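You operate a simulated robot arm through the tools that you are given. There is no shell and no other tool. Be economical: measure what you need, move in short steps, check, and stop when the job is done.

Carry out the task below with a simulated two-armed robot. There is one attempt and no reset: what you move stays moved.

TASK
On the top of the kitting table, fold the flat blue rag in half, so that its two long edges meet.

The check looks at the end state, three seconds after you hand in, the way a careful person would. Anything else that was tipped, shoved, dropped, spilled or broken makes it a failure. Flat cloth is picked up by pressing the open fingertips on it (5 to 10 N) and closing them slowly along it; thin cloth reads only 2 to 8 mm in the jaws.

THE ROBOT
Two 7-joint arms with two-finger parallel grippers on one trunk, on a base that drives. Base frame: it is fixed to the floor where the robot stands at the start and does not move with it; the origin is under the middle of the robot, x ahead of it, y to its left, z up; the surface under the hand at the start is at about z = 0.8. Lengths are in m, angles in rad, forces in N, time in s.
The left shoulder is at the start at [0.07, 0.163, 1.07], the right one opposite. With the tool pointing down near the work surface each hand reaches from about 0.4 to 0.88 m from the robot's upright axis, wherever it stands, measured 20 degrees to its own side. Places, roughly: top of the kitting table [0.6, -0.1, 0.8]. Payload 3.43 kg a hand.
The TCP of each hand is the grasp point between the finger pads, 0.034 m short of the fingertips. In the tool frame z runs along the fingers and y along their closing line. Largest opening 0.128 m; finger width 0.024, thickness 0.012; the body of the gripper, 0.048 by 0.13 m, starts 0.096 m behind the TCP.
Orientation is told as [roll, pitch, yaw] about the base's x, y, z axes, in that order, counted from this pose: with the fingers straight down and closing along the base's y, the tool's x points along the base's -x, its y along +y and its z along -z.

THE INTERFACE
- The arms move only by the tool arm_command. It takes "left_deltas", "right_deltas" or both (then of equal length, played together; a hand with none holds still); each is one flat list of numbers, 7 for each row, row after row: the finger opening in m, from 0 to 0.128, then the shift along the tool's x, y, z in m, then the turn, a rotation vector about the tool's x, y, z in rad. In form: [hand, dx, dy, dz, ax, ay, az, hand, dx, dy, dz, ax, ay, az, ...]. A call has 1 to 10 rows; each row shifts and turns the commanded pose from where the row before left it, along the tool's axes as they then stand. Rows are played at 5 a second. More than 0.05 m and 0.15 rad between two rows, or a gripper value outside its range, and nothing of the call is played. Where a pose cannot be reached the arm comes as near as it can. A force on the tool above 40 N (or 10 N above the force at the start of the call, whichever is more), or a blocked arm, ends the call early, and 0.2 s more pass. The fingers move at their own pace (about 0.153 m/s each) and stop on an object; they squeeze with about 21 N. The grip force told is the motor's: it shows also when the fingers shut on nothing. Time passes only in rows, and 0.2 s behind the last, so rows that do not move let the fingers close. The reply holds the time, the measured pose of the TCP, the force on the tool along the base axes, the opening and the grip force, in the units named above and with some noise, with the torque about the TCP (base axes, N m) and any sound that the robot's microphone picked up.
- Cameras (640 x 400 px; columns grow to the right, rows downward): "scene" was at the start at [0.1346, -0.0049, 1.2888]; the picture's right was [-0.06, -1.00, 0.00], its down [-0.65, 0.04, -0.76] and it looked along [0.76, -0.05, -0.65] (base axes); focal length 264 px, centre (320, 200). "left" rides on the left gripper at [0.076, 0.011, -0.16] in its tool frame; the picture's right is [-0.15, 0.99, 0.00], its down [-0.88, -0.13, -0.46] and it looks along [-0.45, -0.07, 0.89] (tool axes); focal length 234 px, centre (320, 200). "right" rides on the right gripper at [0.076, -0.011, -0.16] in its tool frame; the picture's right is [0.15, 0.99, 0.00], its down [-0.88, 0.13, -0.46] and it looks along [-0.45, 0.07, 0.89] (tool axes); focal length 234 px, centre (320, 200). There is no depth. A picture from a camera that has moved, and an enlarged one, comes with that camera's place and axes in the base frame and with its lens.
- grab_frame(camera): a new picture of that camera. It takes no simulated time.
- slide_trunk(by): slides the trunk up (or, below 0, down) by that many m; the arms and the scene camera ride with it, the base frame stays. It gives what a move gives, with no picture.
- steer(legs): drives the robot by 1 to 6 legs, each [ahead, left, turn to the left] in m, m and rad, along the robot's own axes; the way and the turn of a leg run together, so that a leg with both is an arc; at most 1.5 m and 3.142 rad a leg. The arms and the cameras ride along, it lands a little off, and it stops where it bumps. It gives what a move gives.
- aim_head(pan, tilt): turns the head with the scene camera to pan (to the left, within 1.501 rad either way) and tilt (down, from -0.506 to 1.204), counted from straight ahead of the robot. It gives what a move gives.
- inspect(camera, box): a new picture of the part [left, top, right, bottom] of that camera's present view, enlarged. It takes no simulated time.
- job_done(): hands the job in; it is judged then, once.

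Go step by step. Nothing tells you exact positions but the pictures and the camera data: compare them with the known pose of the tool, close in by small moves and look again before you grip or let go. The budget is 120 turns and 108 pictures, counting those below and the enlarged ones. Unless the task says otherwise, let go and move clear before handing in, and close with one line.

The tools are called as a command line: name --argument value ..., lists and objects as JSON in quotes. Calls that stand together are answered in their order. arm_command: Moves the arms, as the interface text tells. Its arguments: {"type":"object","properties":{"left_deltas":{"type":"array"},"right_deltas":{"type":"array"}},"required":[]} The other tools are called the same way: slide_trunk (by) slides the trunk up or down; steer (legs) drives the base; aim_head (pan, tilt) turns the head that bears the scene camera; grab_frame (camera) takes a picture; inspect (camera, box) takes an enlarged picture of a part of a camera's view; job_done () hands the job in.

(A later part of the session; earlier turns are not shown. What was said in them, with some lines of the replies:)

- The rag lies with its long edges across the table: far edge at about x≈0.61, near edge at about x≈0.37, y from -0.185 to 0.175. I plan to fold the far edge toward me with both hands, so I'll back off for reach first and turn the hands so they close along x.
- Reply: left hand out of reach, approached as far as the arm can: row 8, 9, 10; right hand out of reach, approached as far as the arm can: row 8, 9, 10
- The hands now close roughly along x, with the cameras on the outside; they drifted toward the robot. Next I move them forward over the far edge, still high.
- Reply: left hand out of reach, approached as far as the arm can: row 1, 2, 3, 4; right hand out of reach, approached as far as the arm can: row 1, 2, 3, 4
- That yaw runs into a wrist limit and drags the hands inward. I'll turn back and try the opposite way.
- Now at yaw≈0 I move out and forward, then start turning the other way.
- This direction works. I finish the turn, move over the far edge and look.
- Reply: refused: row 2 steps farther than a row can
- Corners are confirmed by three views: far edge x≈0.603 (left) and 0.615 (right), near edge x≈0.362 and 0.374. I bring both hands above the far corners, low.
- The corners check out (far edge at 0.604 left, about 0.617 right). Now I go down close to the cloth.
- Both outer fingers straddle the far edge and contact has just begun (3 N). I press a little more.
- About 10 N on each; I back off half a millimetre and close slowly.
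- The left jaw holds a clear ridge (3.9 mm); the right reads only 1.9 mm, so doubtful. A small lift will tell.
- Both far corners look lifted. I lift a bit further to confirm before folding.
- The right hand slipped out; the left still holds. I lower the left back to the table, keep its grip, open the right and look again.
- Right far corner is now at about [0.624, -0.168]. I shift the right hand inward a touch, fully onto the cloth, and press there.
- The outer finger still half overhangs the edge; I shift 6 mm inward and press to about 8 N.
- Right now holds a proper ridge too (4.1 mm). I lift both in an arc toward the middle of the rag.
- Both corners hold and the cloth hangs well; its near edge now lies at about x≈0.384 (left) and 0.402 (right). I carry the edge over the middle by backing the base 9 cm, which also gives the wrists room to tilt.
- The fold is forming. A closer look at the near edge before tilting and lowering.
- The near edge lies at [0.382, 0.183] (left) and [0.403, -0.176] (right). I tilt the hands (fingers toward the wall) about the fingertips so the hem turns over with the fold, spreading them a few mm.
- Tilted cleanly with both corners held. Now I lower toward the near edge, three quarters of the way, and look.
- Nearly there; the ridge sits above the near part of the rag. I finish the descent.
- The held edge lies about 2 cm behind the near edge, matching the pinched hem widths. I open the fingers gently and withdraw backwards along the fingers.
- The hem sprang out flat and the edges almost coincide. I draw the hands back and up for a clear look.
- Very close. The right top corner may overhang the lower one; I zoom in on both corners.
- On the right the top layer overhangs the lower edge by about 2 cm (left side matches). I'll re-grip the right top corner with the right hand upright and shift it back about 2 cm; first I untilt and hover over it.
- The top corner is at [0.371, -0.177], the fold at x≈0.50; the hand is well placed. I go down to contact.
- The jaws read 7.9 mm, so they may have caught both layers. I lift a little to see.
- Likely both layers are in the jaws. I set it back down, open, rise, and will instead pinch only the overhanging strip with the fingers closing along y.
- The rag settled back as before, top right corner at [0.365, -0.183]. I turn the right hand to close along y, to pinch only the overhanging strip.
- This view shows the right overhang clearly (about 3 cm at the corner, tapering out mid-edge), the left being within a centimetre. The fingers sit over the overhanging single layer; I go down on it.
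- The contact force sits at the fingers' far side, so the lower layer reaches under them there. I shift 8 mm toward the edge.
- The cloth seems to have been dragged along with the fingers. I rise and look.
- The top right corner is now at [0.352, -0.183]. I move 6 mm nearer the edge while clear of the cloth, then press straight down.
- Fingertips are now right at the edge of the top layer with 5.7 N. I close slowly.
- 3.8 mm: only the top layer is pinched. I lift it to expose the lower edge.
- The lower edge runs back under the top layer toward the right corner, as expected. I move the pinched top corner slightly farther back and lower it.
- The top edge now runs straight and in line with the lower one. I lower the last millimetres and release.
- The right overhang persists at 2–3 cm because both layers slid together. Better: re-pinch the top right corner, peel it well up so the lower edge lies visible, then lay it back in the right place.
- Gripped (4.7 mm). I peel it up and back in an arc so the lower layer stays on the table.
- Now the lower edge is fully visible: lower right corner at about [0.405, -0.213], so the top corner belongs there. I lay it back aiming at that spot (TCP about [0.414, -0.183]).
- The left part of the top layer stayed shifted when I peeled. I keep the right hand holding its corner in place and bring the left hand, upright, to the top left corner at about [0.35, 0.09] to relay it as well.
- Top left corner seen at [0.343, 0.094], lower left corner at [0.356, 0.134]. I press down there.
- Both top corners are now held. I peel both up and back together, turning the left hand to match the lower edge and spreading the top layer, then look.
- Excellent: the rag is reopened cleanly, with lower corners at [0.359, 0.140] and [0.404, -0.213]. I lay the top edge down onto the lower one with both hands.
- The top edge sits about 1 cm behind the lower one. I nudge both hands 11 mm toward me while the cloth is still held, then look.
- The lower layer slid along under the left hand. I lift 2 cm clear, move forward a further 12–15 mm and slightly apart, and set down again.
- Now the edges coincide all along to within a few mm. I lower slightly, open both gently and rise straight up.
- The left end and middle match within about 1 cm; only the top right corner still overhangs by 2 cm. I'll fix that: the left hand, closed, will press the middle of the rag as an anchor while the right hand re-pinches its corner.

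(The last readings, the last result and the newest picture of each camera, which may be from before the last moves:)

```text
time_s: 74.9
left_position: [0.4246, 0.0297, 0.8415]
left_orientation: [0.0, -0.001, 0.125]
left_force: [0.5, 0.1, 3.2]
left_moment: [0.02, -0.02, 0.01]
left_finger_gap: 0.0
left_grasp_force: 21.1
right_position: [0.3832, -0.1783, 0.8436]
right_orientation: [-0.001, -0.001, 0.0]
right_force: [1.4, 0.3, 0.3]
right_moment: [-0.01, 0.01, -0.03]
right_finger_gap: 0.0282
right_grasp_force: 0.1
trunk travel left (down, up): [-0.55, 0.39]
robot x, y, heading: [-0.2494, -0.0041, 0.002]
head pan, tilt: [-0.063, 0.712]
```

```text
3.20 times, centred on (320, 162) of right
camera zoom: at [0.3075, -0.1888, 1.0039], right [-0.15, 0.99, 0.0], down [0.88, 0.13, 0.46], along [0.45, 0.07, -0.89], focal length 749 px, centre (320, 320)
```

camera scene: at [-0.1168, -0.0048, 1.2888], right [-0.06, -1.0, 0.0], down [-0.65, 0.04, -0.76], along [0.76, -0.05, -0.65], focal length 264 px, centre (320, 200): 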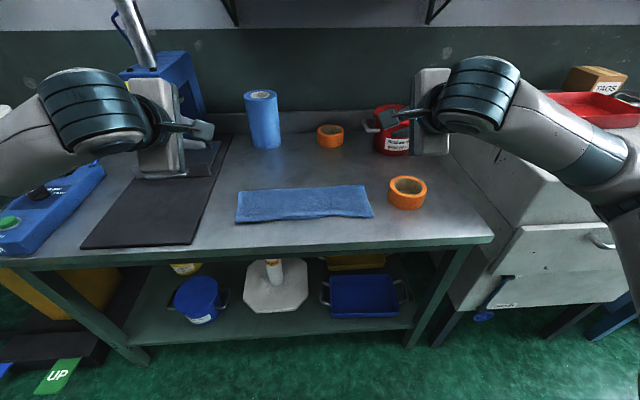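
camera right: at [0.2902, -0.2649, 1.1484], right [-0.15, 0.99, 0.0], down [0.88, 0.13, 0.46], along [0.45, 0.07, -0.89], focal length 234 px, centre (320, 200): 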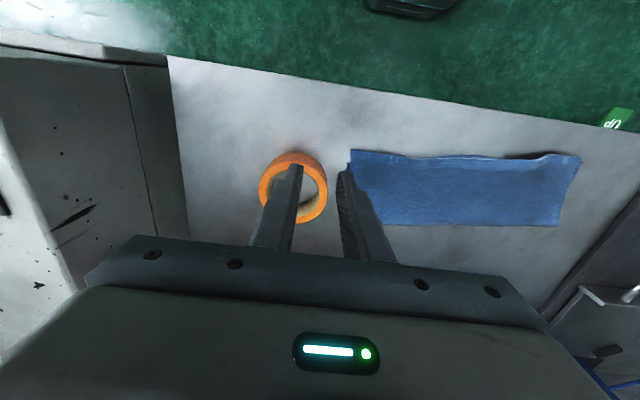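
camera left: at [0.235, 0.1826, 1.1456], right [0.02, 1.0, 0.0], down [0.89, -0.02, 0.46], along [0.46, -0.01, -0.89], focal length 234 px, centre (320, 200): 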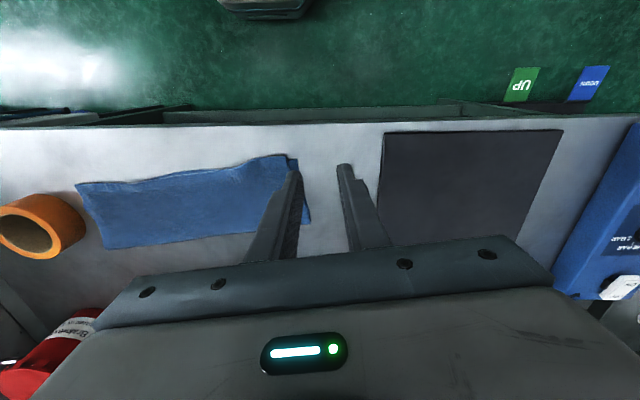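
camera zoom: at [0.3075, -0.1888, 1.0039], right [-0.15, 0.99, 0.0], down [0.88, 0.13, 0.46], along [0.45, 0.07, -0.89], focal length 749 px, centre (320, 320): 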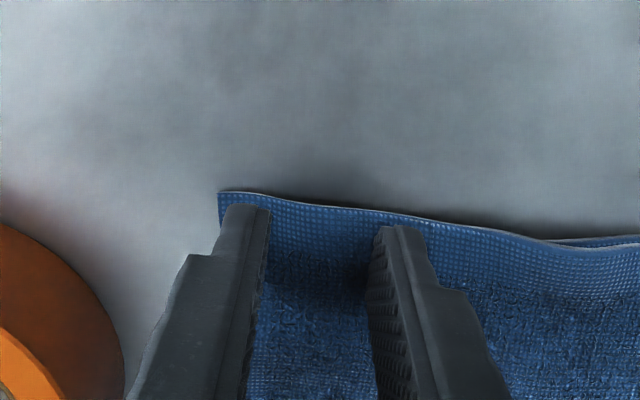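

arm_command --left_deltas '[0, 0, 0, 0.001, 0, 0, 0, 0, 0, 0, 0, 0, 0, 0, 0, 0, 0, 0, 0, 0, 0]' --right_deltas '[0.028, 0.004, 0, 0, 0, 0, 0, 0.028, 0, 0, 0.0055, 0, 0, 0, 0.028, 0, 0, 0, 0, 0, 0]'

```text
time_s: 75.7
left_position: [0.4238, 0.0286, 0.8409]
left_orientation: [0.001, 0.001, 0.125]
left_force: [1.1, 0.1, 2.9]
left_moment: [-0.03, -0.03, 0.05]
left_finger_gap: 0.0
left_grasp_force: 21.2
right_position: [0.3781, -0.1796, 0.8392]
right_orientation: [0.0, -0.003, 0.0]
right_force: [3.3, -0.3, 11.6]
right_moment: [0.09, -0.18, 0.0]
right_finger_gap: 0.028
right_grasp_force: 0.0
trunk travel left (down, up): [-0.55, 0.39]
robot x, y, heading: [-0.2516, -0.0003, 0.0]
head pan, tilt: [-0.063, 0.712]
```

Too much load on the fingers' rear, likely the lower layer's edge. I lift, move 5 mm outward and press again more lightly.

arm_command --left_deltas '[0, 0, 0, 0.001, 0, 0, 0, 0, 0, 0, 0.001, 0, 0, 0, 0, 0, 0, 0, 0, 0, 0, 0, 0, 0, 0, 0, 0, 0, 0, 0, 0, 0, 0, 0, 0]' --right_deltas '[0.028, 0, 0, -0.015, 0, 0, 0, 0.028, 0, 0, 0, 0, 0, 0, 0.028, 0.005, 0, 0, 0, 0, 0, 0.028, 0, 0, 0.0145, 0, 0, 0, 0.028, 0, 0, 0, 0, 0, 0]'

inspect --camera "right" --box '[220, 100, 420, 225]'

```text
time_s: 76.9
left_position: [0.4238, 0.0297, 0.8397]
left_orientation: [-0.002, -0.002, 0.125]
left_force: [1.7, 2.0, 12.4]
left_moment: [0.05, -0.11, 0.01]
left_finger_gap: 0.0
left_grasp_force: 21.2
right_position: [0.3719, -0.1781, 0.8396]
right_orientation: [-0.001, -0.002, 0.0]
right_force: [-0.9, 0.4, 5.8]
right_moment: [0.05, -0.08, 0.04]
right_finger_gap: 0.0278
right_grasp_force: 0.1
trunk travel left (down, up): [-0.55, 0.39]
robot x, y, heading: [-0.2478, 0.002, -0.0]
head pan, tilt: [-0.063, 0.712]
```

```text
3.20 times, centred on (320, 162) of right
camera zoom: at [0.2966, -0.1891, 0.9998], right [-0.15, 0.99, 0.0], down [0.88, 0.13, 0.46], along [0.45, 0.07, -0.89], focal length 749 px, centre (320, 320)
```

zoom: 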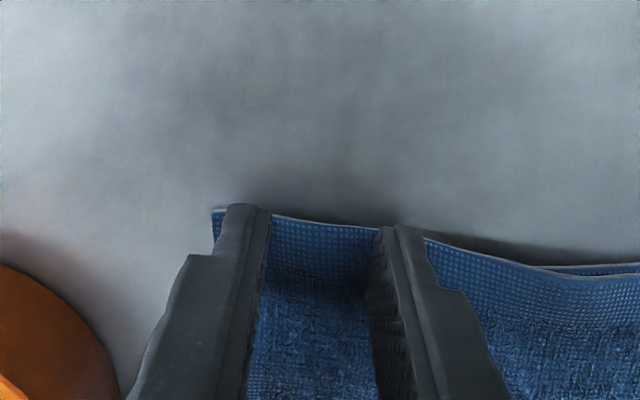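

Good: fingertips at the edge, 5.8 N, and the anchor presses with 12 N. I close slowly.

arm_command --right_deltas '[0.026, 0, 0, 0.0006, 0, 0, 0, 0.023, 0, 0, 0, 0, 0, 0, 0.02, 0, 0, 0, 0, 0, 0, 0.017, 0, 0, 0, 0, 0, 0, 0.014, 0, 0, 0, 0, 0, 0, 0.011, 0, 0, 0, 0, 0, 0, 0.008, 0, 0, 0, 0, 0, 0, 0.004, 0, 0, 0, 0, 0, 0, 0, 0, 0, 0, 0, 0, 0, 0, 0, 0, 0, 0, 0, 0]'

```text
time_s: 79.1
left_position: [0.4233, 0.0287, 0.8404]
left_orientation: [-0.001, -0.001, 0.125]
left_force: [2.1, -1.4, 11.0]
left_moment: [-0.06, -0.05, 0.01]
left_finger_gap: 0.0
left_grasp_force: 21.5
right_position: [0.3722, -0.1791, 0.8383]
right_orientation: [-0.001, -0.002, 0.001]
right_force: [0.8, 2.7, 14.0]
right_moment: [0.17, -0.13, 0.0]
right_finger_gap: 0.0047
right_grasp_force: 20.4
trunk travel left (down, up): [-0.55, 0.39]
robot x, y, heading: [-0.2485, -0.0023, 0.002]
head pan, tilt: [-0.063, 0.712]
```

Gripped (4.7 mm). I peel it up and back moderately and check the lower corner.

arm_command --right_deltas '[0, -0.003, 0, -0.025, 0, 0, 0, 0, -0.015, 0.003, -0.025, 0, 0, 0, 0, -0.025, 0.003, -0.02, 0, 0, 0, 0, -0.015, 0, -0.005, 0, 0, 0]'

inspect --camera "scene" --box '[220, 140, 390, 245]'

```text
time_s: 80.1
left_position: [0.4234, 0.0292, 0.8393]
left_orientation: [0.001, -0.002, 0.125]
left_force: [0.5, -1.3, 15.4]
left_moment: [-0.02, 0.0, 0.05]
left_finger_gap: 0.0001
left_grasp_force: 21.3
right_position: [0.4301, -0.1736, 0.913]
right_orientation: [-0.001, -0.001, 0.0]
right_force: [-0.5, 2.8, -1.5]
right_moment: [0.1, 0.05, 0.05]
right_finger_gap: 0.0047
right_grasp_force: 21.0
trunk travel left (down, up): [-0.55, 0.39]
robot x, y, heading: [-0.2495, 0.0015, -0.001]
head pan, tilt: [-0.063, 0.712]
```

```text
3.76 times, centred on (305, 192) of scene
camera zoom: at [-0.1173, -0.0048, 1.2889], right [-0.06, -1.0, 0.0], down [-0.65, 0.04, -0.76], along [0.76, -0.05, -0.65], focal length 996 px, centre (376, 228)
```

zoom: 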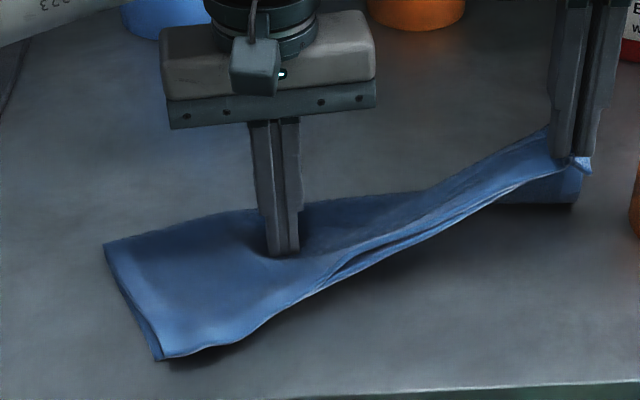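

The anchor made the whole rag pivot rather than peel. I lift the anchor hand away to relieve the tension and peel the corner a bit higher, as worked before.

arm_command --left_deltas '[0, 0, 0, -0.02, 0, 0, 0, 0, 0, 0, -0.04, 0, 0, 0, 0, 0, 0.02, -0.04, 0, 0, 0, 0, 0, 0.045, -0.02, 0, 0, 0, 0, 0, 0.045, 0, 0, 0, 0]' --right_deltas '[0, 0, 0, 0, 0, 0, 0, 0, -0.01, 0, -0.01, 0, 0, 0, 0, -0.02, 0, -0.02, 0, 0, 0, 0, -0.02, 0, -0.005, 0, 0, 0, 0, 0, 0, 0, 0, 0, 0]'

inspect --camera "scene" --box '[220, 140, 390, 245]'

```text
time_s: 81.3
left_position: [0.4096, 0.1397, 0.9578]
left_orientation: [-0.003, 0.001, 0.126]
left_force: [-0.7, -0.3, 0.0]
left_moment: [0.01, -0.01, 0.0]
left_finger_gap: 0.0
left_grasp_force: 20.7
right_position: [0.4811, -0.174, 0.9474]
right_orientation: [-0.003, 0.0, -0.001]
right_force: [0.6, -0.2, 0.1]
right_moment: [-0.03, -0.01, 0.0]
right_finger_gap: 0.0043
right_grasp_force: 21.4
trunk travel left (down, up): [-0.55, 0.39]
robot x, y, heading: [-0.251, 0.0002, 0.0]
head pan, tilt: [-0.063, 0.712]
```

```text
3.76 times, centred on (305, 192) of scene
camera zoom: at [-0.1161, -0.0035, 1.2888], right [-0.06, -1.0, 0.0], down [-0.65, 0.04, -0.76], along [0.76, -0.05, -0.65], focal length 996 px, centre (376, 228)
```

zoom: 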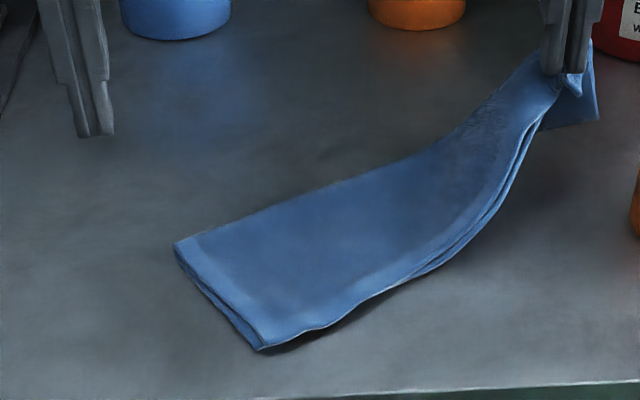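

Both layers are in the jaw and stay together, so I'll lay this end down in line with the rest of the rag, turning the hand to follow its new direction.

arm_command --right_deltas '[0, -0.02, -0.016, 0.02, 0, 0, -0.143, 0, -0.0126, -0.018, 0.03, 0, 0, -0.143, 0, 0.0045, -0.0153, 0.025, 0, 0, -0.143, 0, 0.0145, 0.0067, 0.02, 0, 0, 0, 0, 0, 0, 0, 0, 0, 0]'

inspect --camera "scene" --box '[230, 120, 420, 240]'

```text
time_s: 82.5
left_position: [0.409, 0.1393, 0.9561]
left_orientation: [-0.001, -0.001, 0.126]
left_force: [0.1, -0.5, 0.1]
left_moment: [-0.03, 0.03, 0.0]
left_finger_gap: 0.0
left_grasp_force: 21.4
right_position: [0.5, -0.2239, 0.8522]
right_orientation: [-0.001, -0.001, 0.429]
right_force: [-0.3, 0.5, -0.5]
right_moment: [-0.02, 0.0, -0.04]
right_finger_gap: 0.0035
right_grasp_force: 20.7
trunk travel left (down, up): [-0.55, 0.39]
robot x, y, heading: [-0.2507, -0.0006, 0.003]
head pan, tilt: [-0.063, 0.712]
```

```text
3.33 times, centred on (325, 180) of scene
camera zoom: at [-0.1156, -0.0046, 1.2887], right [-0.06, -1.0, 0.0], down [-0.65, 0.04, -0.76], along [0.76, -0.05, -0.65], focal length 882 px, centre (303, 267)
```

zoom: 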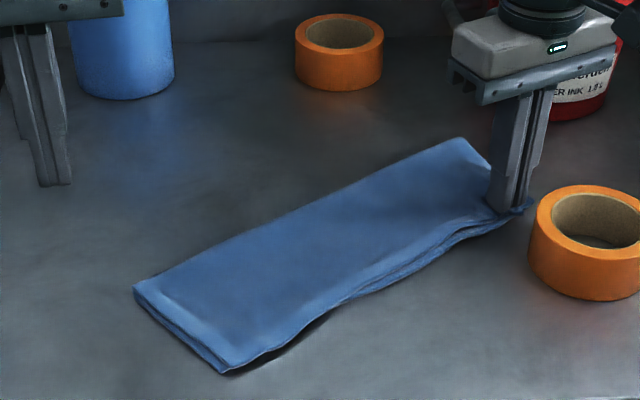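

The edges now run together along the whole length, clear of the tape. I lower the last bit, release gently and rise.

arm_command --right_deltas '[0, 0, 0, 0.008, 0, 0, 0, 0.008, 0, 0, 0, 0, 0, 0, 0.016, 0, 0, 0, 0, 0, 0, 0.022, 0, 0, 0, 0, 0, 0, 0.026, 0, 0, -0.01, 0, 0, 0, 0.026, 0, 0, -0.03, 0, 0, 0, 0.026, 0, 0, -0.045, 0, 0, 0, 0.026, 0, 0, -0.045, 0, 0, 0, 0.026, 0.04, -0.02, -0.02, 0, 0, 0]'

inspect --camera "scene" --box '[230, 120, 420, 240]'

grab_frame --camera "right"

```text
time_s: 84.5
left_position: [0.4087, 0.1363, 0.9579]
left_orientation: [0.002, -0.003, 0.126]
left_force: [0.1, 0.1, -0.1]
left_moment: [0.05, -0.01, -0.02]
left_finger_gap: 0.0
left_grasp_force: 21.2
right_position: [0.4704, -0.2596, 0.994]
right_orientation: [0.001, -0.001, 0.429]
right_force: [-0.4, -0.2, -0.1]
right_moment: [0.09, -0.05, 0.0]
right_finger_gap: 0.0259
right_grasp_force: 0.0
trunk travel left (down, up): [-0.55, 0.39]
robot x, y, heading: [-0.2515, -0.0002, 0.002]
head pan, tilt: [-0.063, 0.712]
```

```text
3.33 times, centred on (325, 180) of scene
camera zoom: at [-0.1173, -0.0081, 1.2889], right [-0.06, -1.0, 0.0], down [-0.65, 0.04, -0.76], along [0.76, -0.05, -0.65], focal length 882 px, centre (303, 267)
```

zoom: 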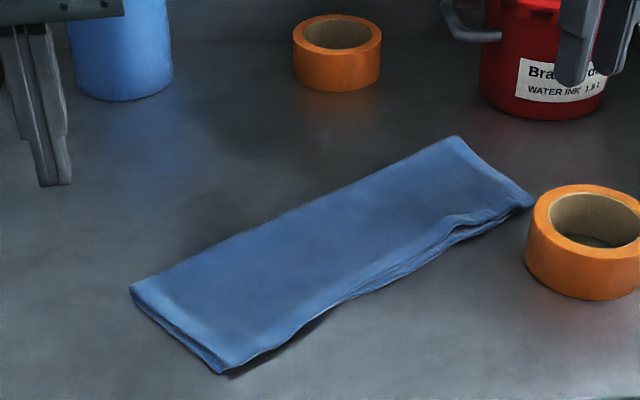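

```text
6 pictures are left
camera right: at [0.4053, -0.3016, 1.1543], right [-0.54, 0.84, 0.0], down [0.75, 0.48, 0.46], along [0.38, 0.25, -0.89], focal length 234 px, centre (320, 200)
```

right: 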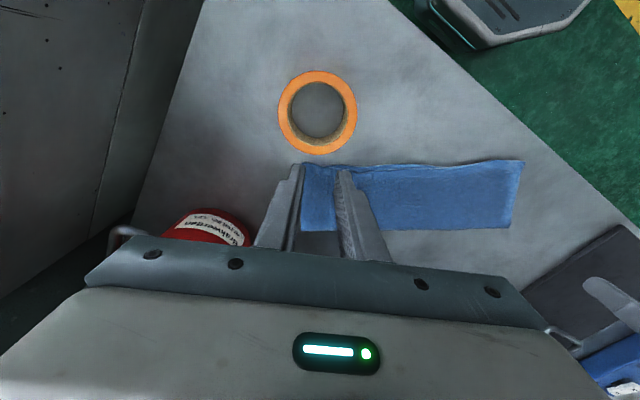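

inspect --camera "right" --box '[280, 110, 440, 210]'

inspect --camera "right" --box '[400, 130, 560, 230]'

```text
4.00 times, centred on (360, 160) of right
camera zoom: at [0.4053, -0.3016, 1.1543], right [-0.54, 0.84, 0.0], down [0.75, 0.48, 0.46], along [0.38, 0.25, -0.89], focal length 937 px, centre (160, 360)
```

zoom: 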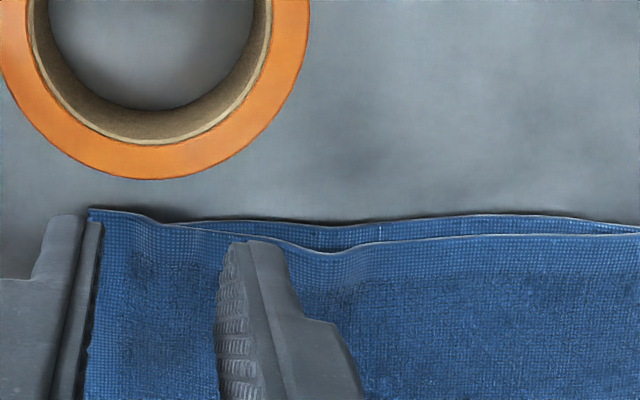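

```text
4.00 times, centred on (480, 180) of right
camera zoom: at [0.4053, -0.3016, 1.1543], right [-0.54, 0.84, 0.0], down [0.75, 0.48, 0.46], along [0.38, 0.25, -0.89], focal length 937 px, centre (-320, 280)
```

zoom: 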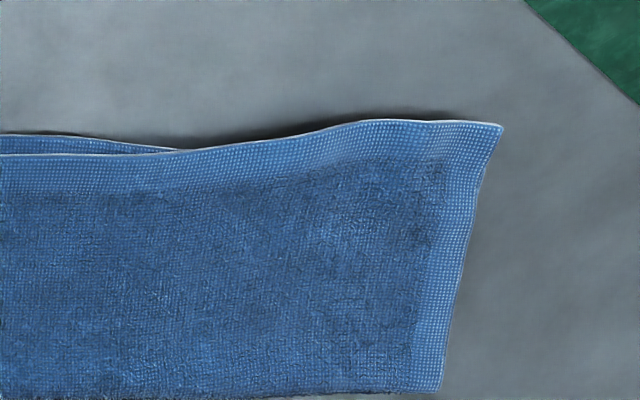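

The two long edges now coincide within about a centimetre everywhere, and nothing else was moved. I draw both hands up and clear, and take a last look.

arm_command --left_deltas '[0, 0, 0.02, -0.03, 0, 0, 0, 0, 0, 0.03, -0.03, 0, 0, 0]' --right_deltas '[0.026, 0, 0, -0.04, 0, 0, 0, 0.026, 0.02, 0, -0.03, 0, 0, 0]'

grab_frame --camera "scene"

```text
time_s: 85.1
left_position: [0.4022, 0.1885, 1.018]
left_orientation: [0.0, -0.001, 0.127]
left_force: [-0.2, 0.6, 0.0]
left_moment: [-0.05, 0.01, -0.02]
left_finger_gap: 0.0001
left_grasp_force: 21.2
right_position: [0.4489, -0.2651, 1.0641]
right_orientation: [0.0, 0.001, 0.429]
right_force: [-0.6, 0.1, -0.2]
right_moment: [0.0, 0.0, 0.03]
right_finger_gap: 0.0257
right_grasp_force: 0.2
trunk travel left (down, up): [-0.55, 0.39]
robot x, y, heading: [-0.2492, 0.0007, 0.002]
head pan, tilt: [-0.063, 0.712]
```

```text
3 pictures are left
camera scene: at [-0.1175, -0.005, 1.2889], right [-0.06, -1.0, 0.0], down [-0.65, 0.04, -0.76], along [0.76, -0.05, -0.65], focal length 264 px, centre (320, 200)
```

scene: 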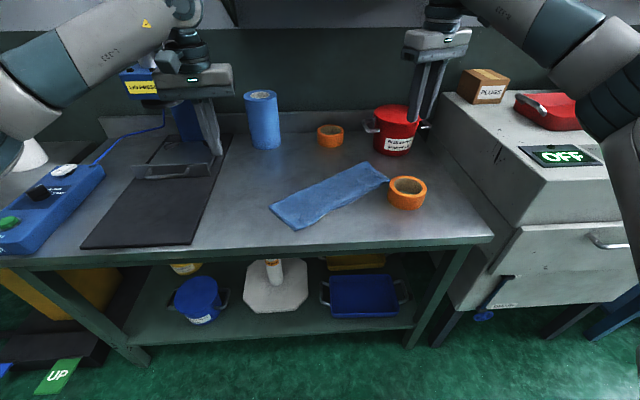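

The rag lies folded in half, the hands are clear and everything else stands where it was. I hand in.

job_done

```text
The job is handed in.
```

The blue rag is folded in half on the kitting table, its two long edges meeting within about 1 cm along their length. It ended up turned about 30 degrees from where it started. Nothing else was moved.
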